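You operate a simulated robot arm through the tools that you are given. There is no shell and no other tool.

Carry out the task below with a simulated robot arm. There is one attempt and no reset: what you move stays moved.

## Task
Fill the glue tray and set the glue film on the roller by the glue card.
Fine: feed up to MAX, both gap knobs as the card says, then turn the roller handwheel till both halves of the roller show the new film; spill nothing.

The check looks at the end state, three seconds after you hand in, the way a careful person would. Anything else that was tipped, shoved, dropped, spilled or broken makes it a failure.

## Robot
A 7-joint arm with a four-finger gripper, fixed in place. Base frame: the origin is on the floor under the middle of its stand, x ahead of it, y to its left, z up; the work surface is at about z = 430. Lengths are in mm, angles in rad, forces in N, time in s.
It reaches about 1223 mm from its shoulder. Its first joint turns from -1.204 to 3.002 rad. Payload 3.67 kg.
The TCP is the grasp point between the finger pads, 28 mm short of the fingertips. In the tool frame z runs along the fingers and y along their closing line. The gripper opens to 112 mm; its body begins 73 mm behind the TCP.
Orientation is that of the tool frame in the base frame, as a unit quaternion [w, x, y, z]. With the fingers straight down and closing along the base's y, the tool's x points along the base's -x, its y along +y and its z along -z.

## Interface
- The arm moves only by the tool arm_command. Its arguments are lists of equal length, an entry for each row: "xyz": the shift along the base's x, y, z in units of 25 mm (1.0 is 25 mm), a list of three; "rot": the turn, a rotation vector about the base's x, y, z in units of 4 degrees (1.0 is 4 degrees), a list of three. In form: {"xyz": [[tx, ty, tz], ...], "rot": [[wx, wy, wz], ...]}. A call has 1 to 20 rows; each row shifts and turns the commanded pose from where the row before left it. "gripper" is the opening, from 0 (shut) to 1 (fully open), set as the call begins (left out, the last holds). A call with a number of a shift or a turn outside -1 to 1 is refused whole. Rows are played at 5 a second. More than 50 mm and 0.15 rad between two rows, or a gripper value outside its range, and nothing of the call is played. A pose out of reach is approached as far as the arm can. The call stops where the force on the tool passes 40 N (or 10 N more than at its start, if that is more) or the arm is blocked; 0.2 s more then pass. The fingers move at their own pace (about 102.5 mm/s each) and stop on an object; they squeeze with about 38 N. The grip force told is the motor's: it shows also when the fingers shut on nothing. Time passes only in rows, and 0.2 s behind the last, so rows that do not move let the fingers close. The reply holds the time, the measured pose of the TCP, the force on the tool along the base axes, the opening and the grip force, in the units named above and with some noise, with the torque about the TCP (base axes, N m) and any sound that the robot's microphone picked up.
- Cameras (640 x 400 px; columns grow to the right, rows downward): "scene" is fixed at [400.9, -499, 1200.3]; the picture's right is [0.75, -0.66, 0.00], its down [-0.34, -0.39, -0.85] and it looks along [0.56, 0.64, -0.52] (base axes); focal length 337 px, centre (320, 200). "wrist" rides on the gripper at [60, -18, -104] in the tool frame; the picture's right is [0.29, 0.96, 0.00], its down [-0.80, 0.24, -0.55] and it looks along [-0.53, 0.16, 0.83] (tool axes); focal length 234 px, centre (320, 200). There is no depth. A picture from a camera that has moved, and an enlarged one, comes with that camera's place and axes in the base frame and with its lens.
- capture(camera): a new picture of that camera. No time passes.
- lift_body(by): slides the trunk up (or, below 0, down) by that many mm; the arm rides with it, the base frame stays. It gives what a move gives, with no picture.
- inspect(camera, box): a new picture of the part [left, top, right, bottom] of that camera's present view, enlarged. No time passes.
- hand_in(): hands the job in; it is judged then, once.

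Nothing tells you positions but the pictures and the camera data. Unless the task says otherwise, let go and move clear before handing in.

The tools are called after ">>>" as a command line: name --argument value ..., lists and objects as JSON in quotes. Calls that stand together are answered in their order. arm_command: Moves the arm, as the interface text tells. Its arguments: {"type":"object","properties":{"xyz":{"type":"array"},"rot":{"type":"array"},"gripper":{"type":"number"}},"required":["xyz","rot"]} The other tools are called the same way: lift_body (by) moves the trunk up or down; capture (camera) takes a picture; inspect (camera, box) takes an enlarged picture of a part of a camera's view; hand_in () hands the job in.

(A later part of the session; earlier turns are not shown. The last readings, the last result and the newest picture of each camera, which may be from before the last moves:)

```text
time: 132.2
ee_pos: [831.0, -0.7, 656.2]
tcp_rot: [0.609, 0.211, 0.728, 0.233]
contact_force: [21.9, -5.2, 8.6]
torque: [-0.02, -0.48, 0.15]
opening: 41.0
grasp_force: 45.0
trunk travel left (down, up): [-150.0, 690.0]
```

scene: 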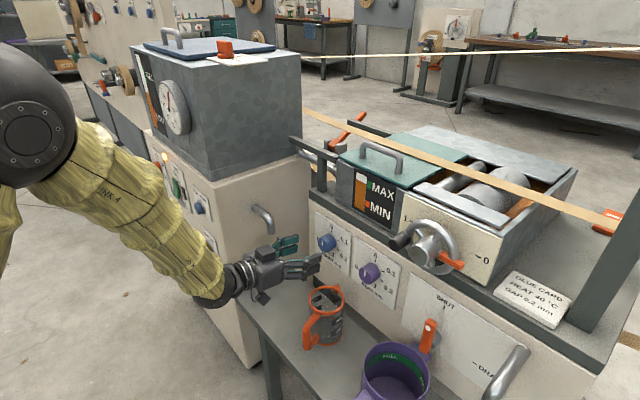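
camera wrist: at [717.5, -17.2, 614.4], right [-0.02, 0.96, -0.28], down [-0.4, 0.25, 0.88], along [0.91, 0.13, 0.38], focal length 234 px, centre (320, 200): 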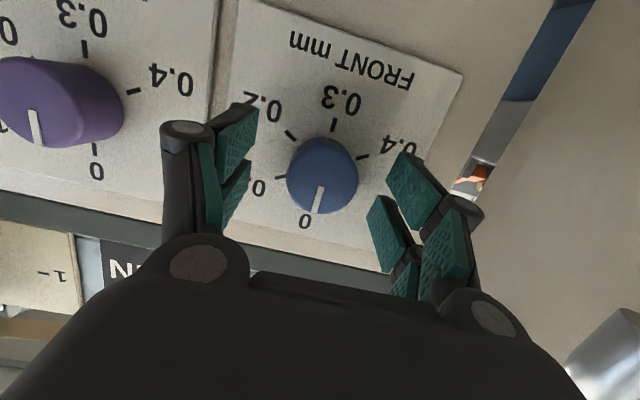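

>>> arm_command --xyz '[[0.04, 0, 0.01], [0, 0, 0], [0, 0, 0], [0, 0, 0], [0, 0, 0]]' --rot '[[0.7, 0, 0], [0.7, 0, 0], [0.7, 0, 0], [0.7, 0, 0], [0.7, 0, 0]]'

>>> inspect --camera "wrist" --box '[200, 80, 440, 230]'

```text
time: 133.4
ee_pos: [830.0, -1.4, 655.1]
tcp_rot: [0.577, 0.285, 0.695, 0.32]
contact_force: [6.2, -3.2, 13.7]
torque: [-0.03, -0.18, 0.68]
opening: 41.0
grasp_force: 45.2
trunk travel left (down, up): [-150.0, 690.0]
```

```text
2.67 times, centred on (320, 155) of wrist
camera zoom: at [717.2, 22.1, 619.1], right [-0.02, 0.83, 0.56], down [-0.4, -0.52, 0.75], along [0.91, -0.21, 0.35], focal length 624 px, centre (320, 320)
```

zoom: 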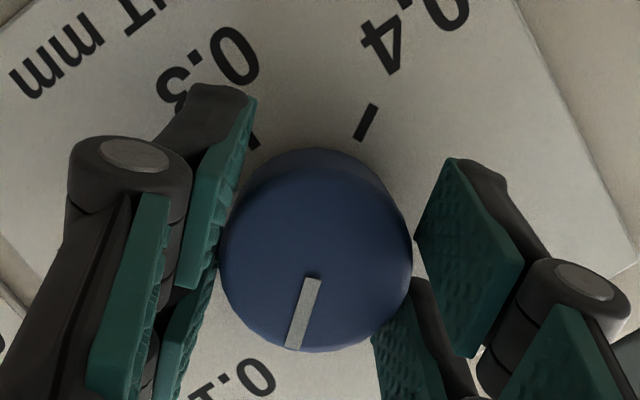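

>>> arm_command --xyz '[[0, 0, 0.03], [0, 0, 0], [0, 0, 0], [0, 0, 0], [0, 0, 0], [0, 0, 0]]' --rot '[[0.8, 0, 0], [0.8, 0, 0], [0.8, 0, 0], [0.8, 0, 0], [0.8, 0, 0], [0.8, 0, 0]]'

```text
time: 134.8
ee_pos: [830.4, -0.7, 656.7]
tcp_rot: [0.521, 0.378, 0.632, 0.431]
contact_force: [-14.6, -5.4, 2.7]
torque: [0.02, -0.18, 0.23]
opening: 40.9
grasp_force: 44.8
trunk travel left (down, up): [-150.0, 690.0]
```

>>> arm_command --xyz '[[-0.02, -0.02, 0], [0, 0, 0], [0, 0, 0], [0, 0, 0], [0, 0, 0], [0, 0, 0]]' --rot '[[0.8, 0, 0], [0.8, 0, 0], [0.8, 0, 0], [0.8, 0, 0], [0.8, 0, 0], [0.8, 0, 0]]'

>>> inspect --camera "scene" --box '[240, 220, 400, 340]'

```text
time: 136.2
ee_pos: [832.1, -0.7, 656.4]
tcp_rot: [0.452, 0.46, 0.551, 0.53]
contact_force: [-5.0, 2.7, -1.5]
torque: [-0.04, -0.13, 0.53]
opening: 40.8
grasp_force: 44.5
trunk travel left (down, up): [-150.0, 690.0]
```

```text
3.33 times, centred on (320, 280) of scene
camera zoom: at [400.9, -499.0, 1200.3], right [0.75, -0.66, 0.0], down [-0.34, -0.39, -0.85], along [0.56, 0.64, -0.52], focal length 1123 px, centre (320, -67)
```

zoom: 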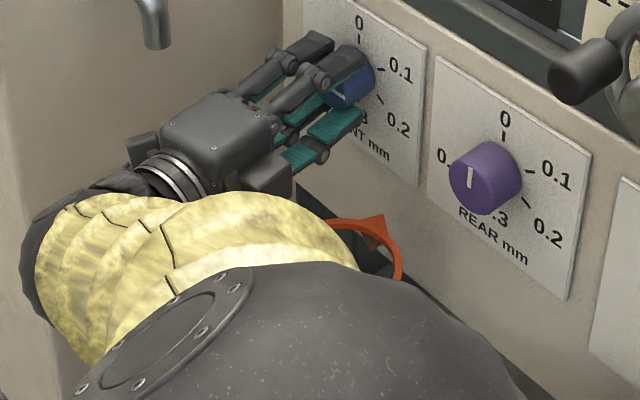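

>>> arm_command --xyz '[[0, 0, 0], [0, 0, 0], [0, 0, 0], [0, 0, 0], [0, 0, 0]]' --rot '[[0.8, 0, 0], [0.8, 0, 0], [0.8, 0, 0], [0.8, 0, 0], [0.8, 0, 0]]'

>>> inspect --camera "wrist" --box '[200, 80, 440, 230]'

>>> capture --camera "scene"

```text
time: 137.4
ee_pos: [831.1, -1.5, 655.3]
tcp_rot: [0.383, 0.517, 0.473, 0.602]
contact_force: [-9.5, -0.7, -3.0]
torque: [-0.06, 0.16, -0.21]
opening: 41.1
grasp_force: 45.1
trunk travel left (down, up): [-150.0, 690.0]
```

```text
2.67 times, centred on (320, 155) of wrist
camera zoom: at [717.3, 42.4, 652.8], right [-0.02, 0.02, 1.0], down [-0.4, -0.92, 0.01], along [0.92, -0.4, 0.03], focal length 624 px, centre (320, 320)
```

zoom: 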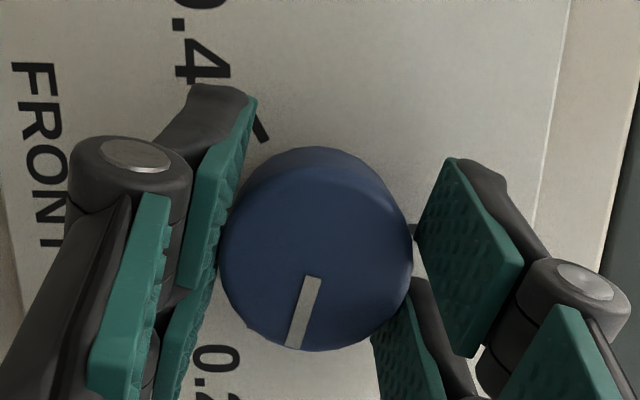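

```text
taken
```

scene: 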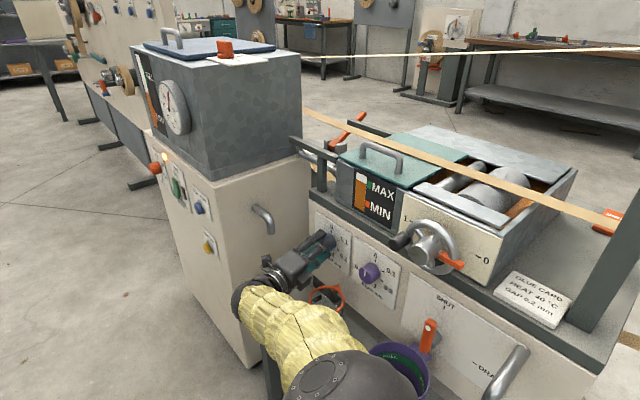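

The pointer computes to about 104°. About 16° more to reach 0.2.

>>> arm_command --xyz '[[0, 0, 0], [0, 0, 0], [0, 0, 0], [0, 0, 0], [0, 0, 0], [0, 0, 0]]' --rot '[[0.82, 0, 0], [0.82, 0, 0], [0.82, 0, 0], [0.82, 0, 0], [0.82, 0, 0], [0, 0, 0]]'

>>> inspect --camera "wrist" --box '[200, 80, 440, 230]'

```text
time: 138.8
ee_pos: [831.0, -2.2, 655.5]
tcp_rot: [0.305, 0.567, 0.383, 0.662]
contact_force: [-12.0, -7.1, -7.4]
torque: [-0.02, 0.04, -0.19]
opening: 40.7
grasp_force: 45.0
trunk travel left (down, up): [-150.0, 690.0]
```

```text
2.67 times, centred on (320, 155) of wrist
camera zoom: at [717.4, 41.5, 665.1], right [-0.02, -0.26, 0.97], down [-0.4, -0.88, -0.25], along [0.91, -0.39, -0.08], focal length 624 px, centre (320, 320)
```

zoom: 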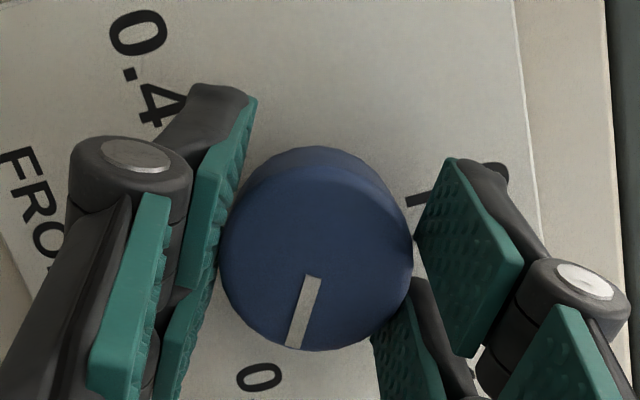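

The pointer reads 120° — on 0.2. Releasing and backing off, then I'll verify.

>>> arm_command --xyz '[[0, 0, 0], [0, 0, 0], [0, 0, 0], [-0.6, -0.05, 0], [-0.6, -0.05, 0.1], [-0.6, -0.05, 0.1], [-0.6, 0, 0.2]]' --rot '[[0, 0, 0], [0, 0, 0], [0, 0, 0], [0, 0, 0], [0, 0, 0], [0, 0, 0], [0, 0, 0]]' --gripper 0.7

>>> inspect --camera "wrist" --box '[200, 80, 440, 230]'

>>> capture --camera "scene"

```text
time: 140.4
ee_pos: [769.5, -5.5, 667.0]
tcp_rot: [0.306, 0.567, 0.381, 0.663]
contact_force: [-0.5, 0.0, -0.8]
torque: [-0.04, 0.01, 0.02]
opening: 78.5
grasp_force: 0.0
trunk travel left (down, up): [-150.0, 690.0]
```

```text
2.67 times, centred on (320, 155) of wrist
camera zoom: at [656.3, 37.8, 676.2], right [-0.02, -0.26, 0.97], down [-0.4, -0.88, -0.25], along [0.91, -0.4, -0.08], focal length 624 px, centre (320, 320)
```

zoom: 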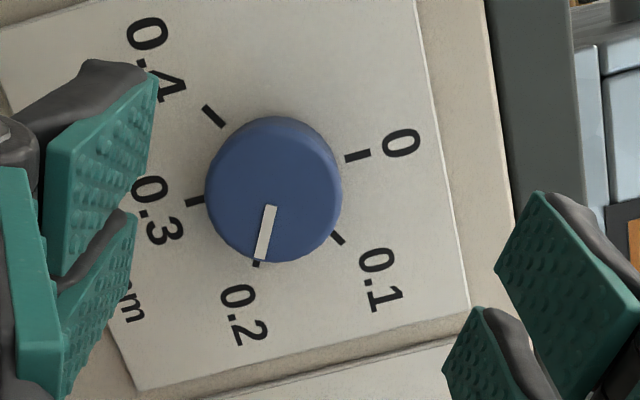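

```text
taken
```

scene: 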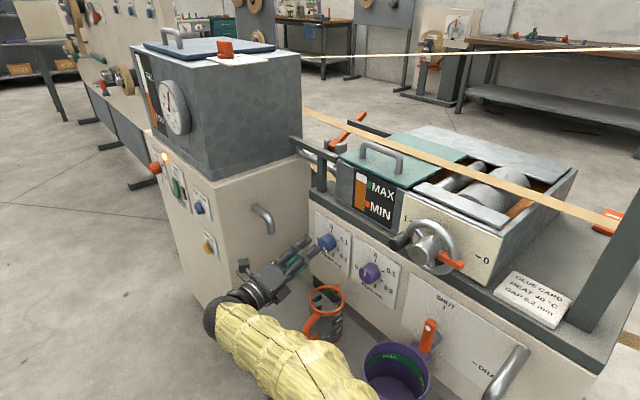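

Blue now reads 0.2. Next the purple (rear) knob: I'll lift a little, wind the wrist back and move across in front of it, above the jug.

>>> arm_command --xyz '[[-0.3, 0, 0.5], [-0.3, 0, 0.5], [-0.2, -0.2, 0.4], [0, -0.4, 0.2], [0, -0.5, 0], [0, -0.5, 0], [0, -0.5, 0], [0, -0.5, 0], [0, -0.5, 0], [0, -0.5, 0], [0, -0.5, 0], [0, -0.5, 0], [0, -0.5, 0], [0, -0.3, 0], [0, -0.2, 0]]' --rot '[[-1, 0, 0], [-1, 0, 0], [-1, 0, 0], [-1, 0, 0], [-1, 0, 0], [-1, 0, 0], [-1, 0, 0], [-1, 0, 0], [-1, 0, 0], [-1, 0, 0], [-1, 0, 0], [-1, 0, 0], [-1, 0, 0], [-1, 0, 0], [-1, 0, 0]]'

>>> arm_command --xyz '[[0, 0, 0], [0, 0, 0], [0, 0, 0], [0, 0, 0], [0, 0, 0], [0, 0, 0], [0, 0, 0], [0, 0, 0], [0, 0, 0], [0, 0, 0], [0, 0, 0], [0, 0, 0], [0, 0, 0], [0, 0, 0], [0, 0, 0]]' --rot '[[-1, 0, 0], [-1, 0, 0], [-1, 0, 0], [-1, 0, 0], [-1, 0, 0], [-1, 0, 0], [-1, 0, 0], [-1, 0, 0], [-1, 0, 0], [-1, 0, 0], [-1, 0, 0], [-1, 0, 0], [-1, 0, 0], [-1, 0, 0], [-1, 0, 0]]'

>>> capture --camera "wrist"

>>> capture --camera "scene"

```text
time: 143.6
ee_pos: [749.3, -143.2, 707.4]
tcp_rot: [0.548, 0.337, 0.663, 0.383]
contact_force: [0.1, 0.5, -1.5]
torque: [-0.01, -0.02, -0.02]
opening: 78.1
grasp_force: 0.1
trunk travel left (down, up): [-150.0, 690.0]
```

```text
time: 146.8
ee_pos: [749.6, -144.8, 705.4]
tcp_rot: [0.643, 0.018, 0.766, 0.001]
contact_force: [-0.2, -0.2, 0.3]
torque: [0.01, -0.01, 0.01]
opening: 78.5
grasp_force: 0.1
trunk travel left (down, up): [-150.0, 690.0]
```

```text
taken
camera wrist: at [637.3, -158.3, 665.5], right [-0.02, 0.97, -0.26], down [-0.4, 0.23, 0.89], along [0.92, 0.12, 0.38], focal length 234 px, centre (320, 200)
```

wrist: 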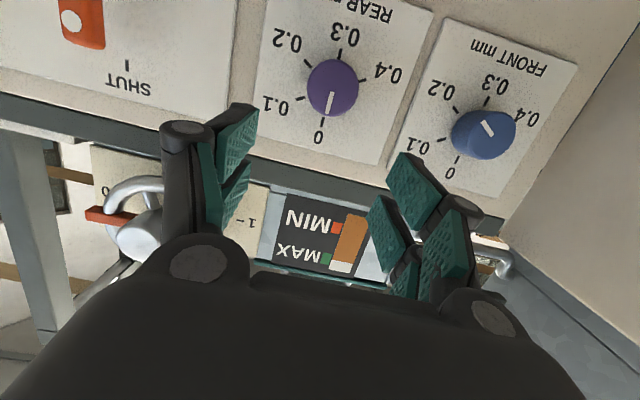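

```text
taken
```

scene: 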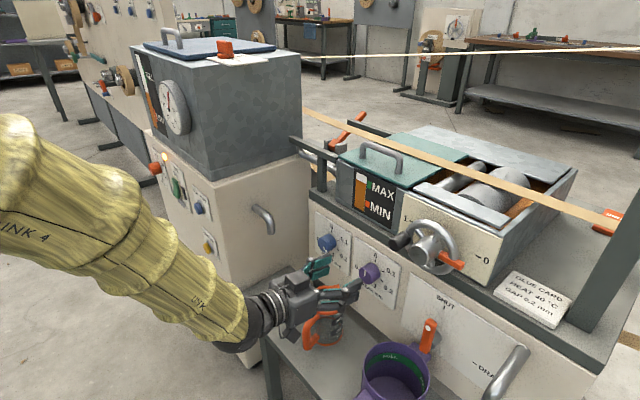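

>>> inspect --camera "wrist" --box '[250, 20, 410, 170]'

>>> inspect --camera "wrist" --box '[0, 0, 200, 125]'

>>> inspect --camera "wrist" --box '[400, 80, 560, 180]'

>>> inspect --camera "scene" --box '[260, 240, 420, 360]'

```text
2.67 times, centred on (330, 95) of wrist
camera zoom: at [637.3, -158.3, 665.5], right [-0.02, 0.97, -0.26], down [-0.4, 0.23, 0.89], along [0.92, 0.12, 0.38], focal length 624 px, centre (293, 480)
```

zoom: 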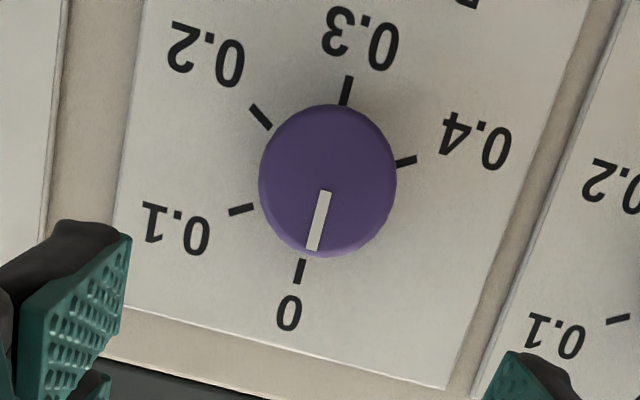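

```text
3.20 times, centred on (100, 62) of wrist
camera zoom: at [637.3, -158.3, 665.5], right [-0.02, 0.97, -0.26], down [-0.4, 0.23, 0.89], along [0.92, 0.12, 0.38], focal length 749 px, centre (1024, 640)
```

zoom: 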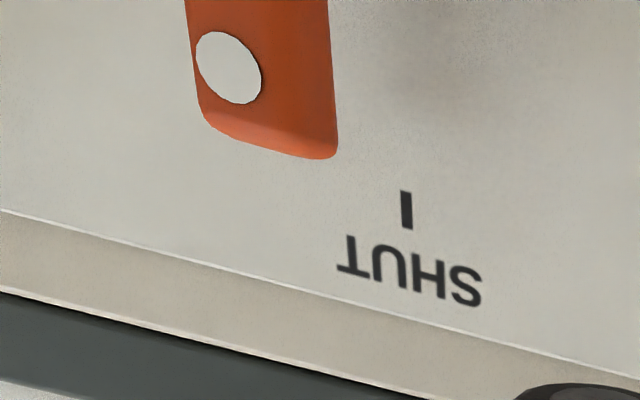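

```text
4.00 times, centred on (480, 130) of wrist
camera zoom: at [637.3, -158.3, 665.5], right [-0.02, 0.97, -0.26], down [-0.4, 0.23, 0.89], along [0.92, 0.12, 0.38], focal length 937 px, centre (-320, 480)
```

zoom: 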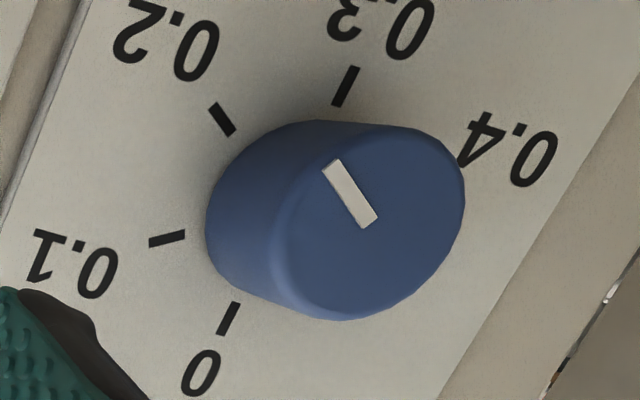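

```text
3.33 times, centred on (340, 300) of scene
camera zoom: at [400.9, -499.0, 1200.3], right [0.75, -0.66, 0.0], down [-0.34, -0.39, -0.85], along [0.56, 0.64, -0.52], focal length 1123 px, centre (253, -133)
```

zoom: 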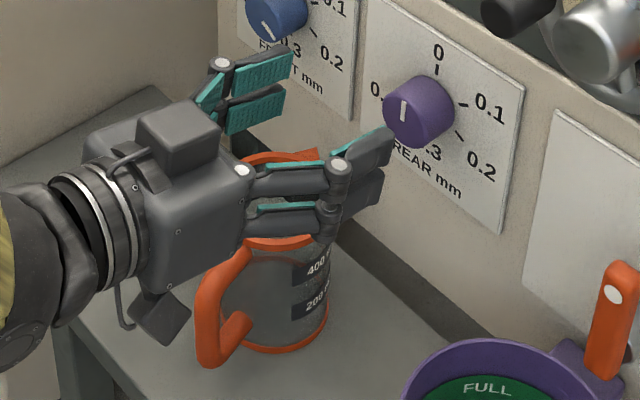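

The drain lever stands parallel to its SHUT tick, and blue reads 0.2. The purple knob's axis is at (-146.6, 654.5). I'll pitch a little more to keep the hand well over the jug and approach.

>>> arm_command --xyz '[[0.3, -0.03, -0.4], [0.3, -0.03, -0.5], [0.34, -0.01, -0.53]]' --rot '[[-0.25, 1, 0], [0, 0, 0], [0, 0, 0]]'

>>> capture --camera "wrist"

>>> inspect --camera "scene" --box '[260, 240, 420, 360]'

```text
time: 147.6
ee_pos: [773.9, -146.7, 669.6]
tcp_rot: [0.616, 0.013, 0.788, -0.007]
contact_force: [0.2, -0.5, -0.1]
torque: [0.0, -0.01, 0.0]
opening: 78.0
grasp_force: 0.0
trunk travel left (down, up): [-150.0, 690.0]
```

```text
taken
camera wrist: at [658.1, -161.3, 637.1], right [-0.04, 0.96, -0.27], down [-0.34, 0.24, 0.91], along [0.94, 0.13, 0.32], focal length 234 px, centre (320, 200)
```

wrist: 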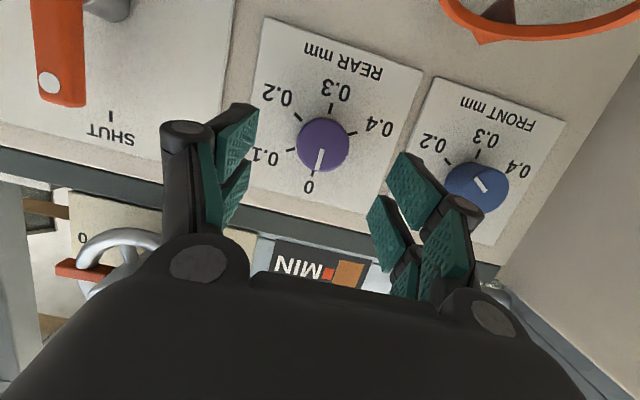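

```text
3.33 times, centred on (340, 300) of scene
camera zoom: at [400.9, -499.0, 1200.3], right [0.75, -0.66, 0.0], down [-0.34, -0.39, -0.85], along [0.56, 0.64, -0.52], focal length 1123 px, centre (253, -133)
```

zoom: 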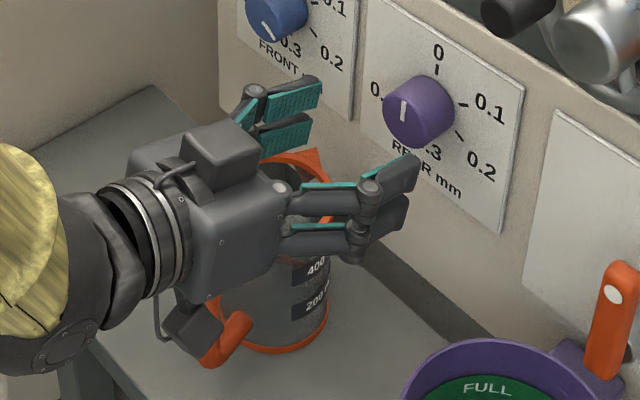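

>>> arm_command --xyz '[[0.57, 0, -0.145], [0.57, 0, -0.145], [0.57, 0, -0.145], [0.57, 0, -0.145]]' --rot '[[0, 0, 0], [0, 0, 0], [0, 0, 0], [0, 0, 0]]'

>>> capture --camera "wrist"

>>> inspect --camera "scene" --box '[260, 240, 420, 360]'

```text
time: 148.6
ee_pos: [832.3, -146.6, 657.4]
tcp_rot: [0.617, 0.013, 0.787, -0.007]
contact_force: [0.0, -0.2, 0.4]
torque: [-0.01, 0.0, -0.01]
opening: 78.6
grasp_force: 0.2
trunk travel left (down, up): [-150.0, 690.0]
```

```text
taken
camera wrist: at [716.4, -161.6, 623.8], right [-0.04, 0.96, -0.27], down [-0.34, 0.24, 0.91], along [0.94, 0.13, 0.32], focal length 234 px, centre (320, 200)
```

wrist: 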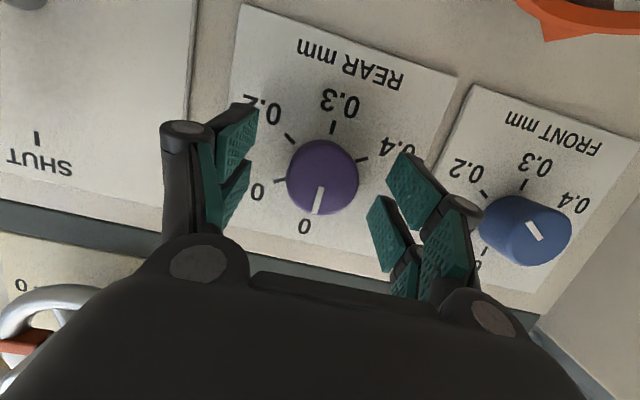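

```text
3.33 times, centred on (340, 300) of scene
camera zoom: at [400.9, -499.0, 1200.3], right [0.75, -0.66, 0.0], down [-0.34, -0.39, -0.85], along [0.56, 0.64, -0.52], focal length 1123 px, centre (253, -133)
```

zoom: 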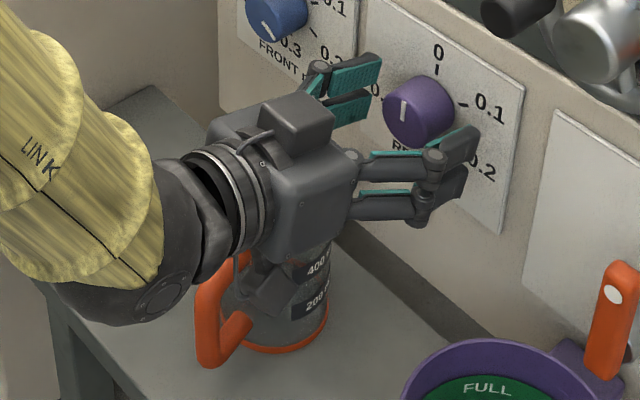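

>>> arm_command --xyz '[[0, 0, -0.05], [0, 0, 0], [0, 0, 0], [0, 0, 0]]' --rot '[[0, 0, 0], [0, 0, 0], [0, 0, 0], [0, 0, 0]]' --gripper 0.2

>>> inspect --camera "wrist" --box '[200, 80, 440, 230]'

```text
time: 149.6
ee_pos: [831.6, -145.0, 654.8]
tcp_rot: [0.617, 0.012, 0.787, -0.006]
contact_force: [4.9, 22.7, 1.5]
torque: [0.15, -0.21, 1.04]
opening: 41.4
grasp_force: 44.7
trunk travel left (down, up): [-150.0, 690.0]
```

```text
2.67 times, centred on (320, 155) of wrist
camera zoom: at [716.0, -159.7, 622.7], right [-0.04, 0.96, -0.28], down [-0.34, 0.25, 0.91], along [0.94, 0.13, 0.32], focal length 624 px, centre (320, 320)
```

zoom: 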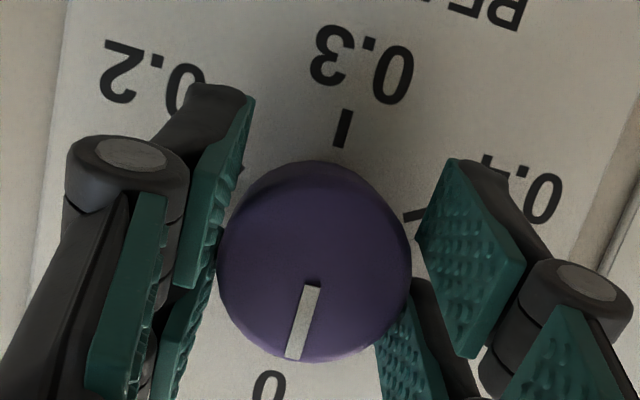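

>>> arm_command --xyz '[[0, 0.06, 0], [0, 0.02, 0], [0, 0, 0], [0, 0, 0], [0, 0, 0]]' --rot '[[0.7, 0, 0], [0.7, 0, 0], [0.7, 0, 0], [0.7, 0, 0], [0.7, 0, 0]]'

```text
time: 150.8
ee_pos: [832.2, -144.7, 654.5]
tcp_rot: [0.611, 0.09, 0.782, 0.089]
contact_force: [26.9, 1.6, 9.5]
torque: [-0.01, -0.19, 0.52]
opening: 41.6
grasp_force: 45.7
trunk travel left (down, up): [-150.0, 690.0]
```

>>> arm_command --xyz '[[0.04, 0, 0.02], [0, 0, 0], [0, 0, 0], [0, 0, 0], [0, 0, 0]]' --rot '[[0.7, 0, 0], [0.7, 0, 0], [0.7, 0, 0], [0.7, 0, 0], [0.7, 0, 0]]'

```text
time: 152.0
ee_pos: [831.7, -144.5, 655.6]
tcp_rot: [0.595, 0.164, 0.765, 0.183]
contact_force: [0.2, -11.3, 9.4]
torque: [0.0, -0.92, 0.13]
opening: 41.6
grasp_force: 45.1
trunk travel left (down, up): [-150.0, 690.0]
```

>>> arm_command --xyz '[[0, -0.03, 0.02], [0, 0, 0], [0, 0, 0], [0, 0, 0], [0, 0, 0], [0, 0, 0]]' --rot '[[0.75, 0, 0], [0.75, 0, 0], [0.75, 0, 0], [0.75, 0, 0], [0.75, 0, 0], [0.75, 0, 0]]'

>>> inspect --camera "wrist" --box '[200, 80, 440, 230]'

>>> inspect --camera "scene" --box '[240, 240, 432, 384]'

```text
time: 153.4
ee_pos: [831.3, -144.8, 655.3]
tcp_rot: [0.563, 0.253, 0.727, 0.301]
contact_force: [-1.3, -11.9, 5.0]
torque: [-0.02, -0.15, 0.54]
opening: 41.6
grasp_force: 44.6
trunk travel left (down, up): [-150.0, 690.0]
```

```text
2.67 times, centred on (320, 155) of wrist
camera zoom: at [715.8, -131.0, 622.9], right [-0.04, 0.86, 0.5], down [-0.34, -0.48, 0.81], along [0.94, -0.14, 0.31], focal length 624 px, centre (320, 320)
```

zoom: 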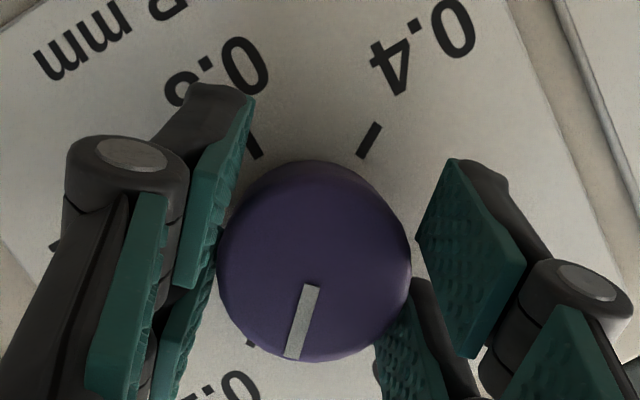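

```text
2.78 times, centred on (336, 312) of scene
camera zoom: at [400.9, -499.0, 1200.3], right [0.75, -0.66, 0.0], down [-0.34, -0.39, -0.85], along [0.56, 0.64, -0.52], focal length 936 px, centre (276, -111)
```

zoom: 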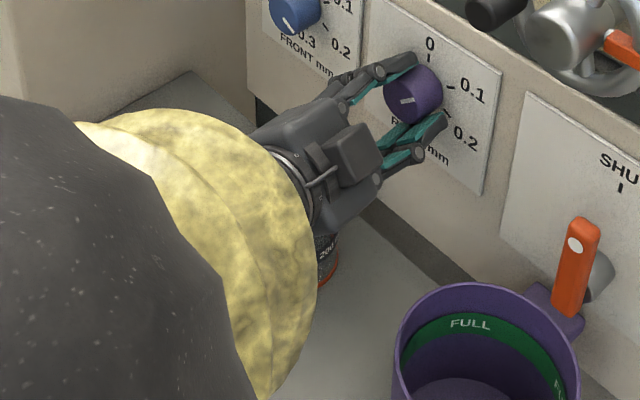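

>>> arm_command --xyz '[[0, -0.03, 0.01], [0, 0, 0], [0, 0, 0], [0, 0, 0], [0, 0, 0], [0, 0, 0]]' --rot '[[0.8, 0, 0], [0.8, 0, 0], [0.8, 0, 0], [0.8, 0, 0], [0.8, 0, 0], [0.8, 0, 0]]'

>>> capture --camera "scene"

```text
time: 154.8
ee_pos: [831.1, -145.0, 655.8]
tcp_rot: [0.511, 0.343, 0.667, 0.419]
contact_force: [3.4, 8.0, -1.9]
torque: [-0.04, -0.14, 1.06]
opening: 41.5
grasp_force: 44.8
trunk travel left (down, up): [-150.0, 690.0]
```

```text
taken
```

scene: 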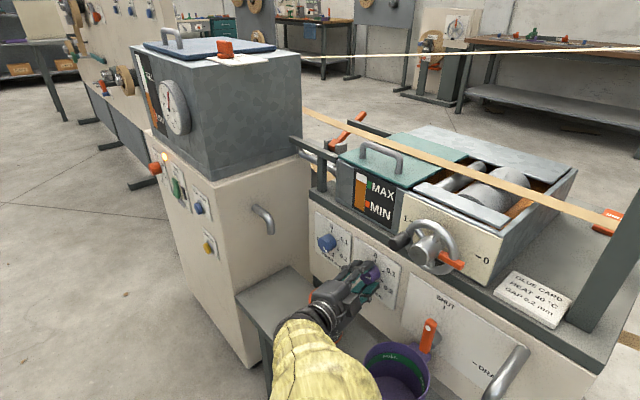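

>>> arm_command --xyz '[[0, 0.02, 0], [0, 0, 0], [0, 0, 0], [0, 0, 0], [0, 0, 0], [0, 0, 0]]' --rot '[[0.8, 0, 0], [0.8, 0, 0], [0.8, 0, 0], [0.8, 0, 0], [0.8, 0, 0], [0.8, 0, 0]]'

>>> arm_command --xyz '[[0, 0, 0], [0, 0, 0], [0, 0, 0], [0, 0, 0], [0, 0, 0], [0, 0, 0]]' --rot '[[0.8, 0, 0], [0.8, 0, 0], [0.8, 0, 0], [0.8, 0, 0], [0.8, 0, 0], [0, 0, 0]]'

>>> inspect --camera "wrist" --box '[200, 80, 440, 230]'

>>> capture --camera "scene"

```text
time: 156.2
ee_pos: [831.2, -146.5, 655.8]
tcp_rot: [0.447, 0.424, 0.588, 0.523]
contact_force: [2.0, 8.2, -1.0]
torque: [0.03, -0.47, 0.55]
opening: 41.6
grasp_force: 45.5
trunk travel left (down, up): [-150.0, 690.0]
```

```text
time: 157.6
ee_pos: [831.7, -146.7, 656.7]
tcp_rot: [0.385, 0.482, 0.508, 0.601]
contact_force: [5.3, 9.2, 4.1]
torque: [-0.01, -0.23, 0.4]
opening: 41.4
grasp_force: 44.7
trunk travel left (down, up): [-150.0, 690.0]
```

```text
2.67 times, centred on (320, 155) of wrist
camera zoom: at [715.7, -110.4, 648.3], right [-0.04, 0.1, 0.99], down [-0.34, -0.94, 0.08], along [0.94, -0.34, 0.07], focal length 624 px, centre (320, 320)
```

zoom: 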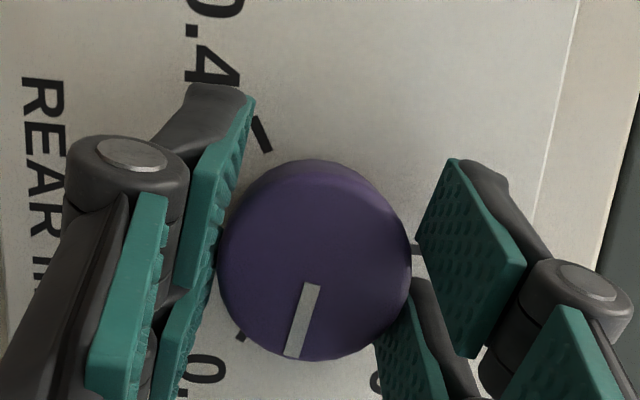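

```text
taken
```

scene: 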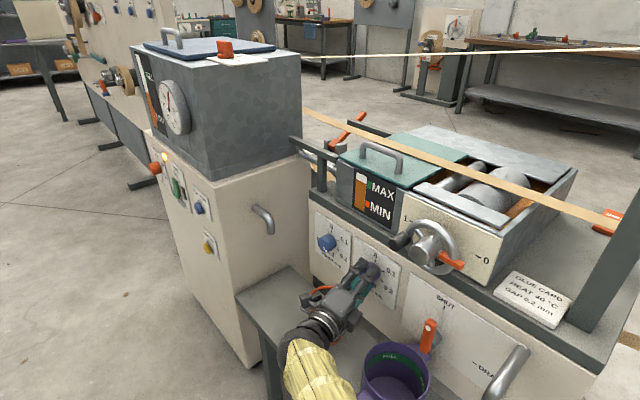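

The pointer computes to about 99°. Another 22° to reach 0.2.

>>> arm_command --xyz '[[0, 0.02, 0.01], [0, 0, 0], [0, 0, 0], [0, 0, 0], [0, 0, 0], [0, 0, 0], [0, 0, 0]]' --rot '[[0.91, 0, 0], [0.91, 0, 0], [0.91, 0, 0], [0.91, 0, 0], [0.91, 0, 0], [0.91, 0, 0], [0, 0, 0]]'

>>> inspect --camera "wrist" --box '[200, 80, 440, 230]'

```text
time: 159.2
ee_pos: [832.3, -145.8, 656.1]
tcp_rot: [0.286, 0.547, 0.385, 0.686]
contact_force: [-21.7, -14.7, -7.0]
torque: [0.03, 0.25, -0.57]
opening: 41.9
grasp_force: 46.0
trunk travel left (down, up): [-150.0, 690.0]
```

```text
2.67 times, centred on (320, 155) of wrist
camera zoom: at [715.8, -110.1, 662.1], right [-0.04, -0.28, 0.96], down [-0.34, -0.9, -0.28], along [0.94, -0.34, -0.06], focal length 624 px, centre (320, 320)
```

zoom: 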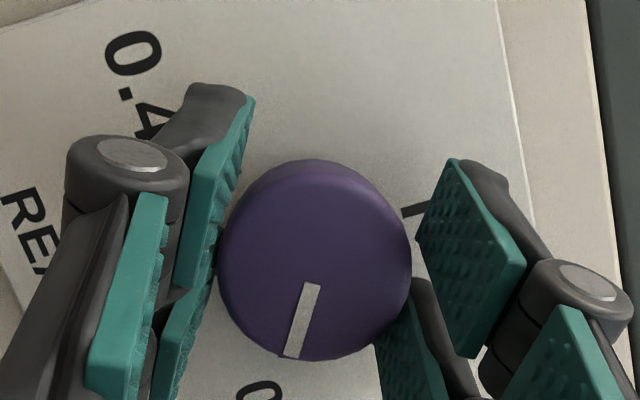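

The pointer is at about 121°. Releasing with a modest opening and backing straight off.

>>> arm_command --xyz '[[0, 0, 0], [0, 0, 0], [-0.5, -0.09, -0.03], [-0.5, -0.09, -0.03], [-0.5, -0.05, 0.1], [-0.5, 0, 0.4], [-0.5, 0, 0.6]]' --rot '[[0, 0, 0], [0, 0, 0], [0, 0, 0], [0, 0, 0], [0, 0, 0], [0, 0, 0], [0, 0, 0]]' --gripper 0.55

>>> inspect --camera "wrist" --box '[200, 80, 440, 230]'

>>> capture --camera "scene"

```text
time: 160.8
ee_pos: [769.7, -149.7, 681.6]
tcp_rot: [0.287, 0.547, 0.386, 0.686]
contact_force: [-0.4, -0.3, 0.9]
torque: [-0.01, -0.03, -0.01]
opening: 61.9
grasp_force: 0.0
trunk travel left (down, up): [-150.0, 690.0]
```

```text
2.67 times, centred on (320, 155) of wrist
camera zoom: at [653.9, -114.2, 688.2], right [-0.04, -0.28, 0.96], down [-0.34, -0.9, -0.28], along [0.94, -0.34, -0.06], focal length 624 px, centre (320, 320)
```

zoom: 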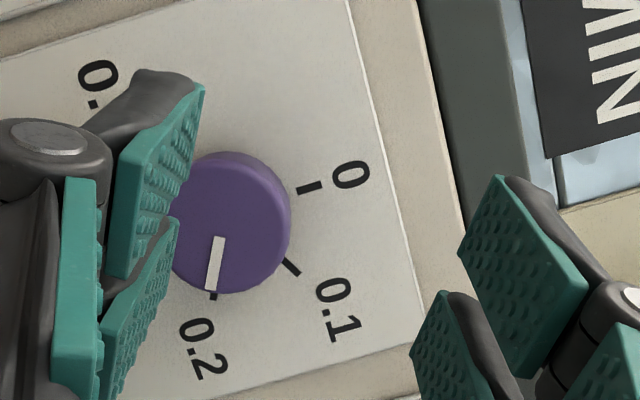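

```text
taken
```

scene: 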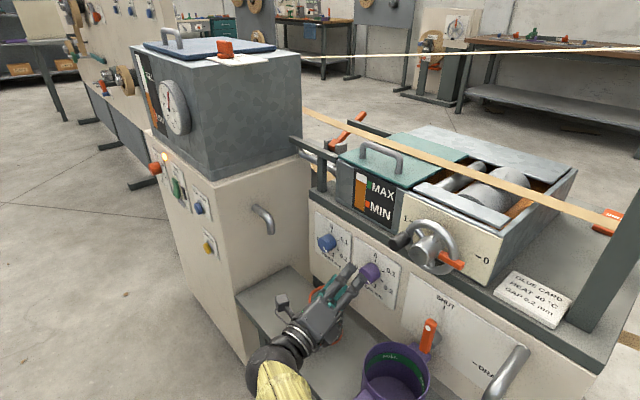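

Both gap knobs now read 0.2 (within about 2°). Next is the handwheel, whose hub is near (834, -277, 812). I'll wind the wrist back and go up in front of it for a frontal look.

>>> arm_command --xyz '[[-0.4, 0, 0.3], [-0.4, -0.1, 0.4], [-0.4, -0.3, 0.4], [-0.4, -0.3, 0.4], [-0.3, -0.4, 0.4], [-0.3, -0.4, 0.4], [-0.3, -0.4, 0.4], [-0.3, -0.4, 0.5], [0, -0.4, 0.5], [0, -0.4, 0.5], [0, -0.4, 0.5], [0, -0.4, 0.5], [0, -0.4, 0.5], [0, -0.4, 0.3], [0, -0.3, 0]]' --rot '[[-1, 0, 0], [-1, 0, 0], [-1, 0, 0], [-1, 0, 0], [-1, 0, 0], [-1, 0, 0], [-1, 0, 0], [-1, 0, 0], [-1, 0, 0], [-1, 0, 0], [-1, 0, 0], [-1, 0, 0], [-1, 0, 0], [-1, 0, 0], [-1, 0, 0]]'

>>> arm_command --xyz '[[0, 0, 0], [0, 0, 0], [0, 0, 0], [0, 0, 0], [0, 0, 0], [0, 0, 0], [0, 0, 0], [0, 0, 0], [0, 0, 0], [0, 0, 0], [0, 0, 0], [0, 0, 0], [0, 0, 0], [0, 0, 0], [0, 0, 0], [0, 0, 0], [0, 0, 0], [0, 0, 0]]' --rot '[[-1, 0, 0], [-1, 0, 0], [-1, 0, 0], [-1, 0, 0], [-1, 0, 0], [-1, 0, 0], [-1, 0, 0], [-1, 0, 0], [-1, 0, 0], [-1, 0, 0], [-1, 0, 0], [-1, 0, 0], [-1, 0, 0], [-1, 0, 0], [0, 1, 0], [0, 1, 0], [0, 1, 0], [0, 1, 0]]' --gripper 0.9

>>> capture --camera "wrist"

>>> capture --camera "scene"

```text
time: 164.0
ee_pos: [698.1, -275.8, 831.6]
tcp_rot: [0.521, 0.33, 0.678, 0.401]
contact_force: [-0.2, 0.2, 0.2]
torque: [-0.01, -0.02, -0.06]
opening: 61.7
grasp_force: 0.1
trunk travel left (down, up): [-150.0, 690.0]
```

```text
time: 167.8
ee_pos: [698.8, -276.4, 832.2]
tcp_rot: [0.499, 0.051, 0.865, 0.03]
contact_force: [0.8, 0.2, 0.0]
torque: [-0.01, -0.01, -0.05]
opening: 100.8
grasp_force: 0.0
trunk travel left (down, up): [-150.0, 690.0]
```

```text
taken
camera wrist: at [577.8, -287.3, 831.2], right [-0.09, 0.98, -0.15], down [-0.07, 0.14, 0.99], along [0.99, 0.1, 0.06], focal length 234 px, centre (320, 200)
```

wrist: 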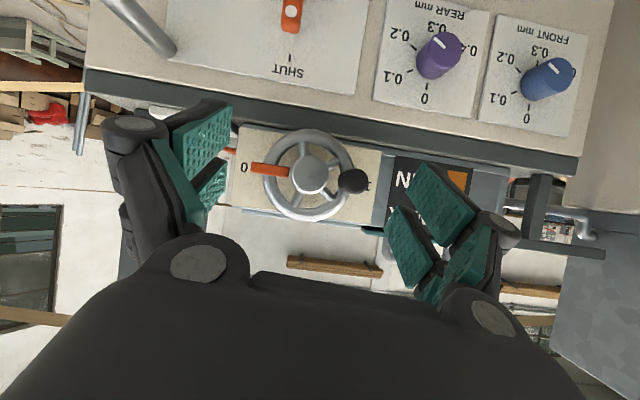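

```text
taken
```

scene: 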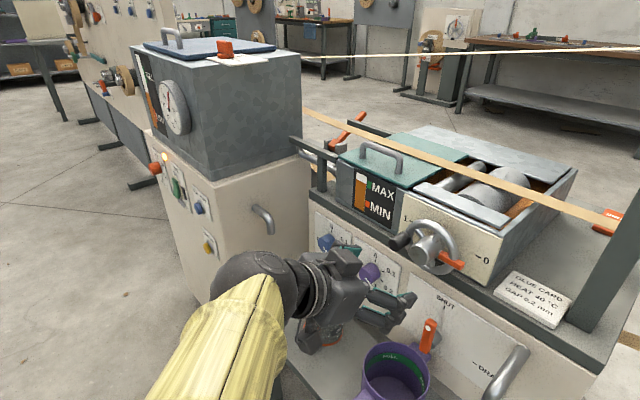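

>>> inspect --camera "wrist" --box '[220, 110, 400, 230]'

>>> inspect --camera "wrist" --box '[180, 0, 380, 125]'

>>> inspect --camera "scene" --box '[420, 140, 580, 240]'

>>> inspect --camera "wrist" --box '[370, 0, 590, 140]'

```text
3.33 times, centred on (310, 170) of wrist
camera zoom: at [577.8, -287.3, 831.2], right [-0.09, 0.98, -0.15], down [-0.07, 0.14, 0.99], along [0.99, 0.1, 0.06], focal length 781 px, centre (353, 300)
```

zoom: 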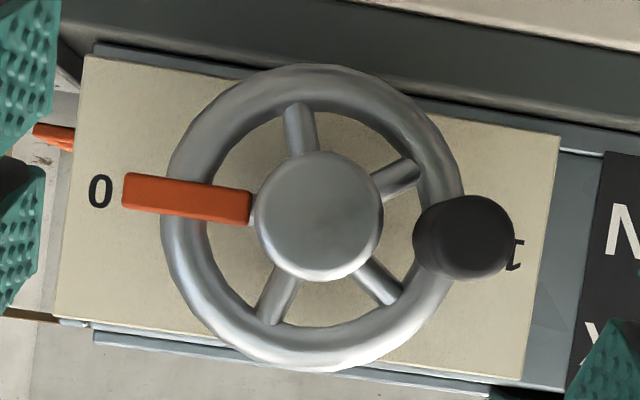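

```text
3.20 times, centred on (280, 62) of wrist
camera zoom: at [577.8, -287.3, 831.2], right [-0.09, 0.98, -0.15], down [-0.07, 0.14, 0.99], along [0.99, 0.1, 0.06], focal length 749 px, centre (448, 640)
```

zoom: 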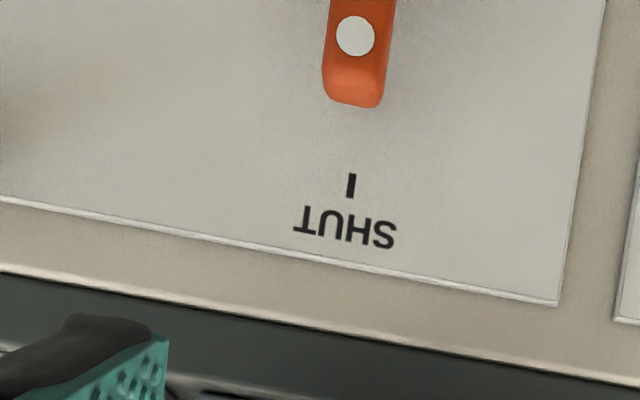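

```text
4.00 times, centred on (500, 190) of scene
camera zoom: at [400.9, -499.0, 1200.3], right [0.75, -0.66, 0.0], down [-0.34, -0.39, -0.85], along [0.56, 0.64, -0.52], focal length 1347 px, centre (-400, 240)
```

zoom: 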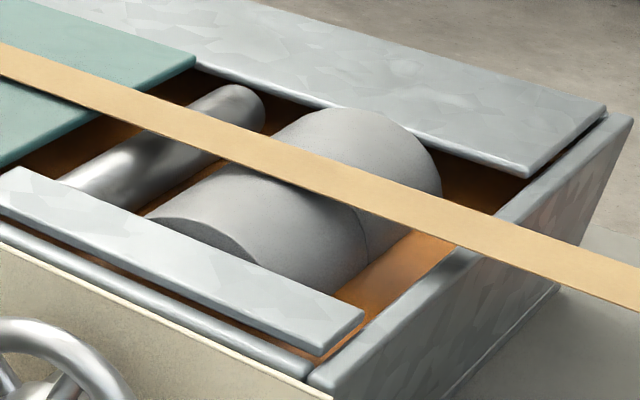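

```text
2.86 times, centred on (480, 70) of wrist
camera zoom: at [577.8, -287.3, 831.2], right [-0.09, 0.98, -0.15], down [-0.07, 0.14, 0.99], along [0.99, 0.1, 0.06], focal length 669 px, centre (-137, 571)
```

zoom: 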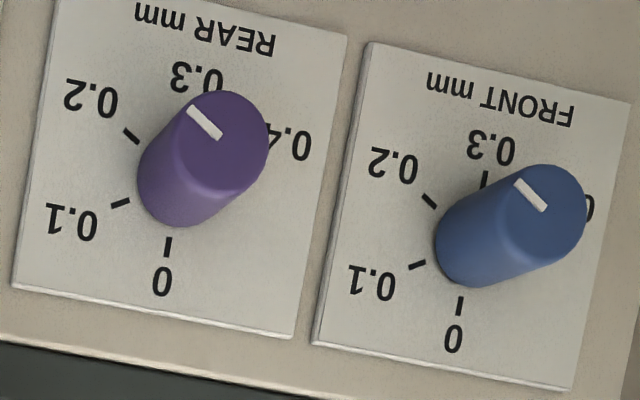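

The orange spoke on the wheel is its index, pointing at the 0 mark; the black crank handle is opposite. The roller's axis runs along x. I need the handle's depth, so I'll look from higher up.

>>> arm_command --xyz '[[0, 0, 0.7], [0, 0, 0.7], [0, 0, 0.7], [0, 0, 0.7], [0, 0, 0.7], [0, 0, 0.7], [0, 0, 0.7]]' --rot '[[0, 1, 0], [0, 1, 0], [0, 1, 0], [0, 1, 0], [0, 1, 0], [0, 1, 0], [0, 1, 0]]'

>>> capture --camera "wrist"

>>> inspect --camera "wrist" --box '[220, 60, 420, 200]'

```text
time: 169.4
ee_pos: [698.5, -275.8, 953.2]
tcp_rot: [0.275, 0.057, 0.96, 0.016]
contact_force: [0.5, -0.5, 0.0]
torque: [0.03, 0.03, 0.01]
opening: 101.0
grasp_force: 0.1
trunk travel left (down, up): [-150.0, 690.0]
```

```text
taken
camera wrist: at [591.2, -287.1, 1009.3], right [-0.15, 0.98, -0.09], down [0.4, 0.14, 0.9], along [0.9, 0.1, -0.42], focal length 234 px, centre (320, 200)
```

wrist: 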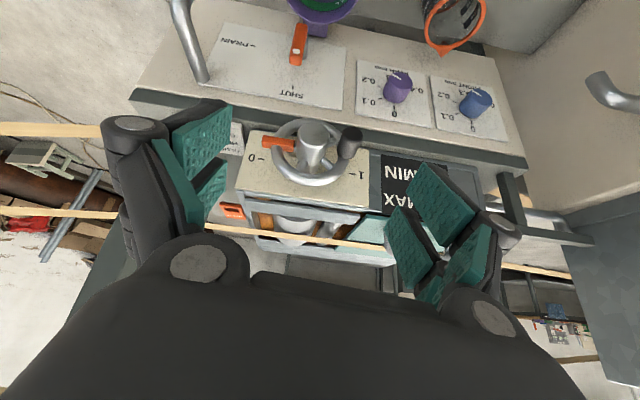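

```text
2.86 times, centred on (320, 130) of wrist
camera zoom: at [591.2, -287.1, 1009.3], right [-0.15, 0.98, -0.09], down [0.4, 0.14, 0.9], along [0.9, 0.1, -0.42], focal length 669 px, centre (320, 400)
```

zoom: 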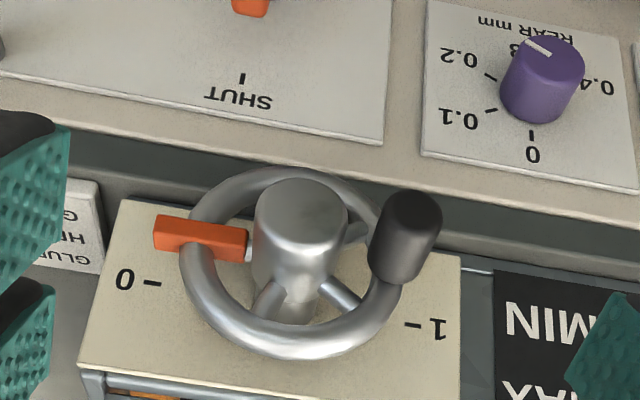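

Handle end is at about (802, -235, 822), 43 mm off the wheel axis at (y, z) ≈ (-277, 820), with the rim at x ≈ 846. Rolling the left side upward (clockwise seen from the robot) carries glue from the bath through the nip, so I'll push the crank handle around with closed fingers. First I'll close and come in below the handle.

>>> arm_command --xyz '[[0.1, 0.135, -0.5], [0.1, 0.135, -0.5], [0.1, 0.135, -0.5], [0.1, 0.135, -0.5], [0.1, 0.135, -0.5], [0.1, 0.135, -0.5], [0.1, 0.135, -0.5], [0.1, 0.135, -0.5], [0.1, 0.135, -0.5], [0.1, 0.135, -0.5], [0.1, 0.135, -0.5], [0.1, 0.135, -0.5], [0.1, 0.135, -0.5]]' --rot '[[0, -1, 0], [0, -1, 0], [0, -1, 0], [0, -1, 0], [0, -1, 0], [0, -1, 0], [0, -1, 0], [0, -1, 0], [0, -1, 0], [0, -1, 0], [0, -1, 0], [0, -1, 0], [0, -1, 0]]' --gripper 0

>>> capture --camera "wrist"

>>> capture --camera "scene"

```text
time: 172.2
ee_pos: [730.1, -231.5, 791.7]
tcp_rot: [0.668, 0.044, 0.741, 0.04]
contact_force: [0.7, -0.3, 0.2]
torque: [0.0, 0.0, 0.01]
opening: 0.0
grasp_force: 36.2
trunk travel left (down, up): [-150.0, 690.0]
```

```text
taken
camera wrist: at [621.5, -242.1, 742.0], right [-0.02, 0.98, -0.17], down [-0.47, 0.14, 0.87], along [0.88, 0.1, 0.46], focal length 234 px, centre (320, 200)
```

wrist: 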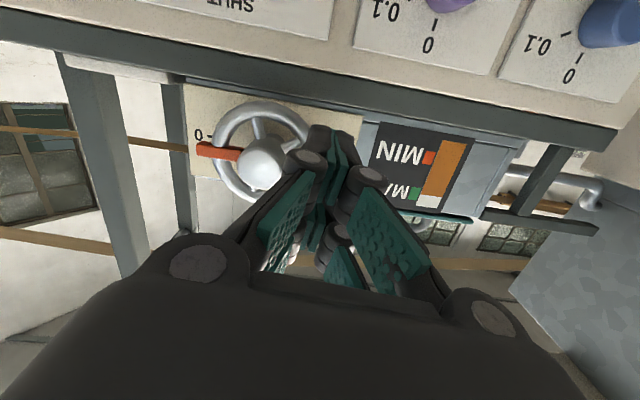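

```text
taken
```

scene: 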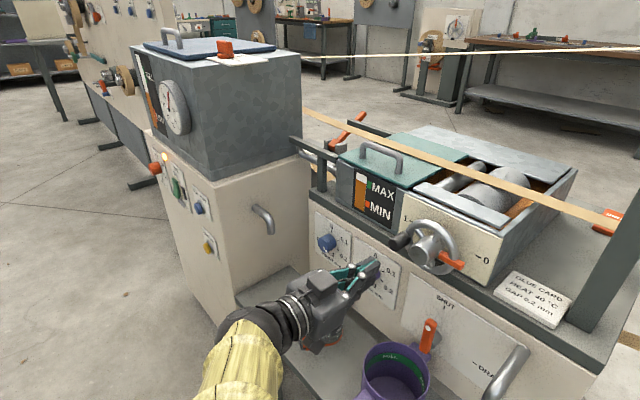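

>>> arm_command --xyz '[[0.4, 0, -0.6], [0.8, 0, 0], [0.8, 0, 0], [0.8, 0, 0]]' --rot '[[0, 0, 0], [0, 0, 0], [0, 0, 0], [0, 0, 0]]'

>>> capture --camera "wrist"

>>> inspect --camera "scene" --box '[330, 190, 490, 290]'

```text
time: 173.2
ee_pos: [802.1, -232.2, 776.9]
tcp_rot: [0.669, 0.044, 0.741, 0.039]
contact_force: [-0.6, 0.0, 0.5]
torque: [0.01, 0.03, -0.01]
opening: 0.1
grasp_force: 36.0
trunk travel left (down, up): [-150.0, 690.0]
```

```text
taken
camera wrist: at [691.8, -242.6, 727.0], right [-0.02, 0.98, -0.17], down [-0.47, 0.14, 0.87], along [0.88, 0.1, 0.46], focal length 234 px, centre (320, 200)
```

wrist: 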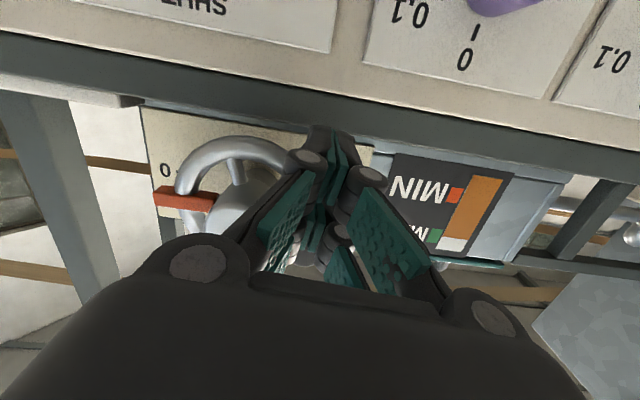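

```text
4.00 times, centred on (410, 240) of scene
camera zoom: at [400.9, -499.0, 1200.3], right [0.75, -0.66, 0.0], down [-0.34, -0.39, -0.85], along [0.56, 0.64, -0.52], focal length 1347 px, centre (-40, 40)
```

zoom: 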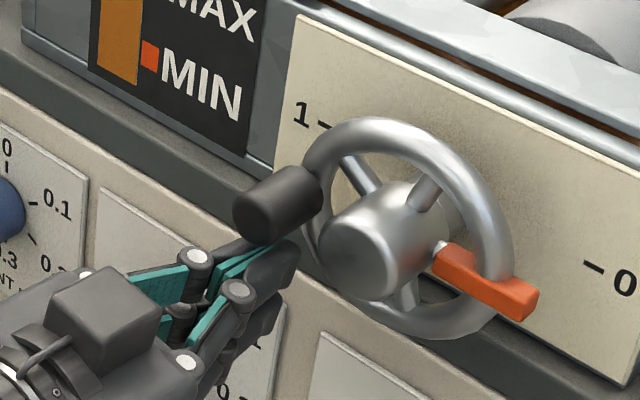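

The fingertips are right below the handle. I'll push up along the wheel's circle, first a small part, checking force and wheel motion.

>>> arm_command --xyz '[[0, 0, 0.15], [0, 0, 0.15], [0, 0.12, 0.2], [0, 0.13, 0.21], [0, 0.08, 0.3], [0, 0.09, 0.3]]' --rot '[[0, 0, 0], [0, 0, 0], [0, 0, 0], [0, 0, 0], [0, 0, 0], [0, 0, 0]]'

>>> inspect --camera "scene" --box '[330, 190, 490, 290]'

>>> inspect --camera "scene" --box '[420, 140, 580, 240]'

```text
time: 174.6
ee_pos: [801.1, -221.5, 810.2]
tcp_rot: [0.668, 0.043, 0.742, 0.04]
contact_force: [0.5, -0.6, -0.1]
torque: [0.02, 0.0, -0.02]
opening: 0.0
grasp_force: 35.8
trunk travel left (down, up): [-150.0, 690.0]
```

```text
4.00 times, centred on (410, 240) of scene
camera zoom: at [400.9, -499.0, 1200.3], right [0.75, -0.66, 0.0], down [-0.34, -0.39, -0.85], along [0.56, 0.64, -0.52], focal length 1347 px, centre (-40, 40)
```

zoom: 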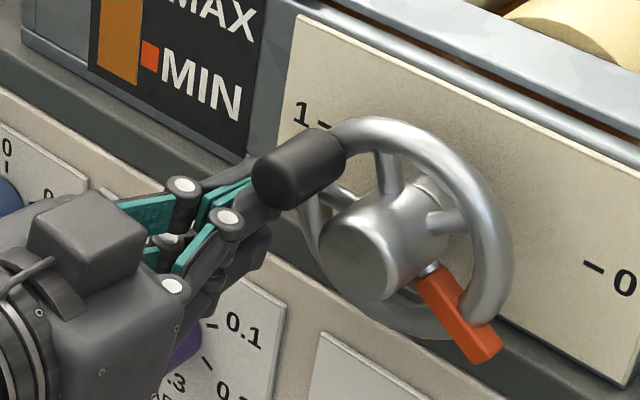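

```text
4.00 times, centred on (500, 190) of scene
camera zoom: at [400.9, -499.0, 1200.3], right [0.75, -0.66, 0.0], down [-0.34, -0.39, -0.85], along [0.56, 0.64, -0.52], focal length 1347 px, centre (-400, 240)
```

zoom: 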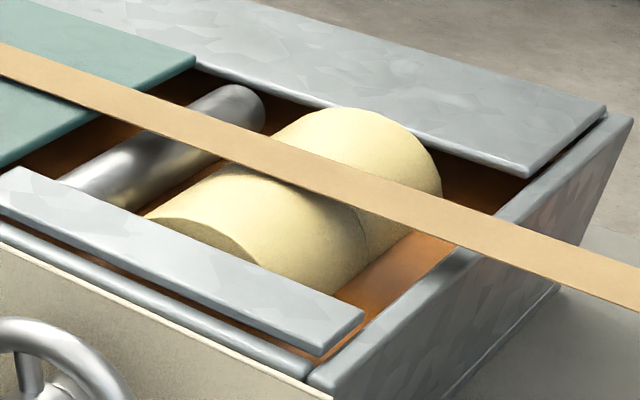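

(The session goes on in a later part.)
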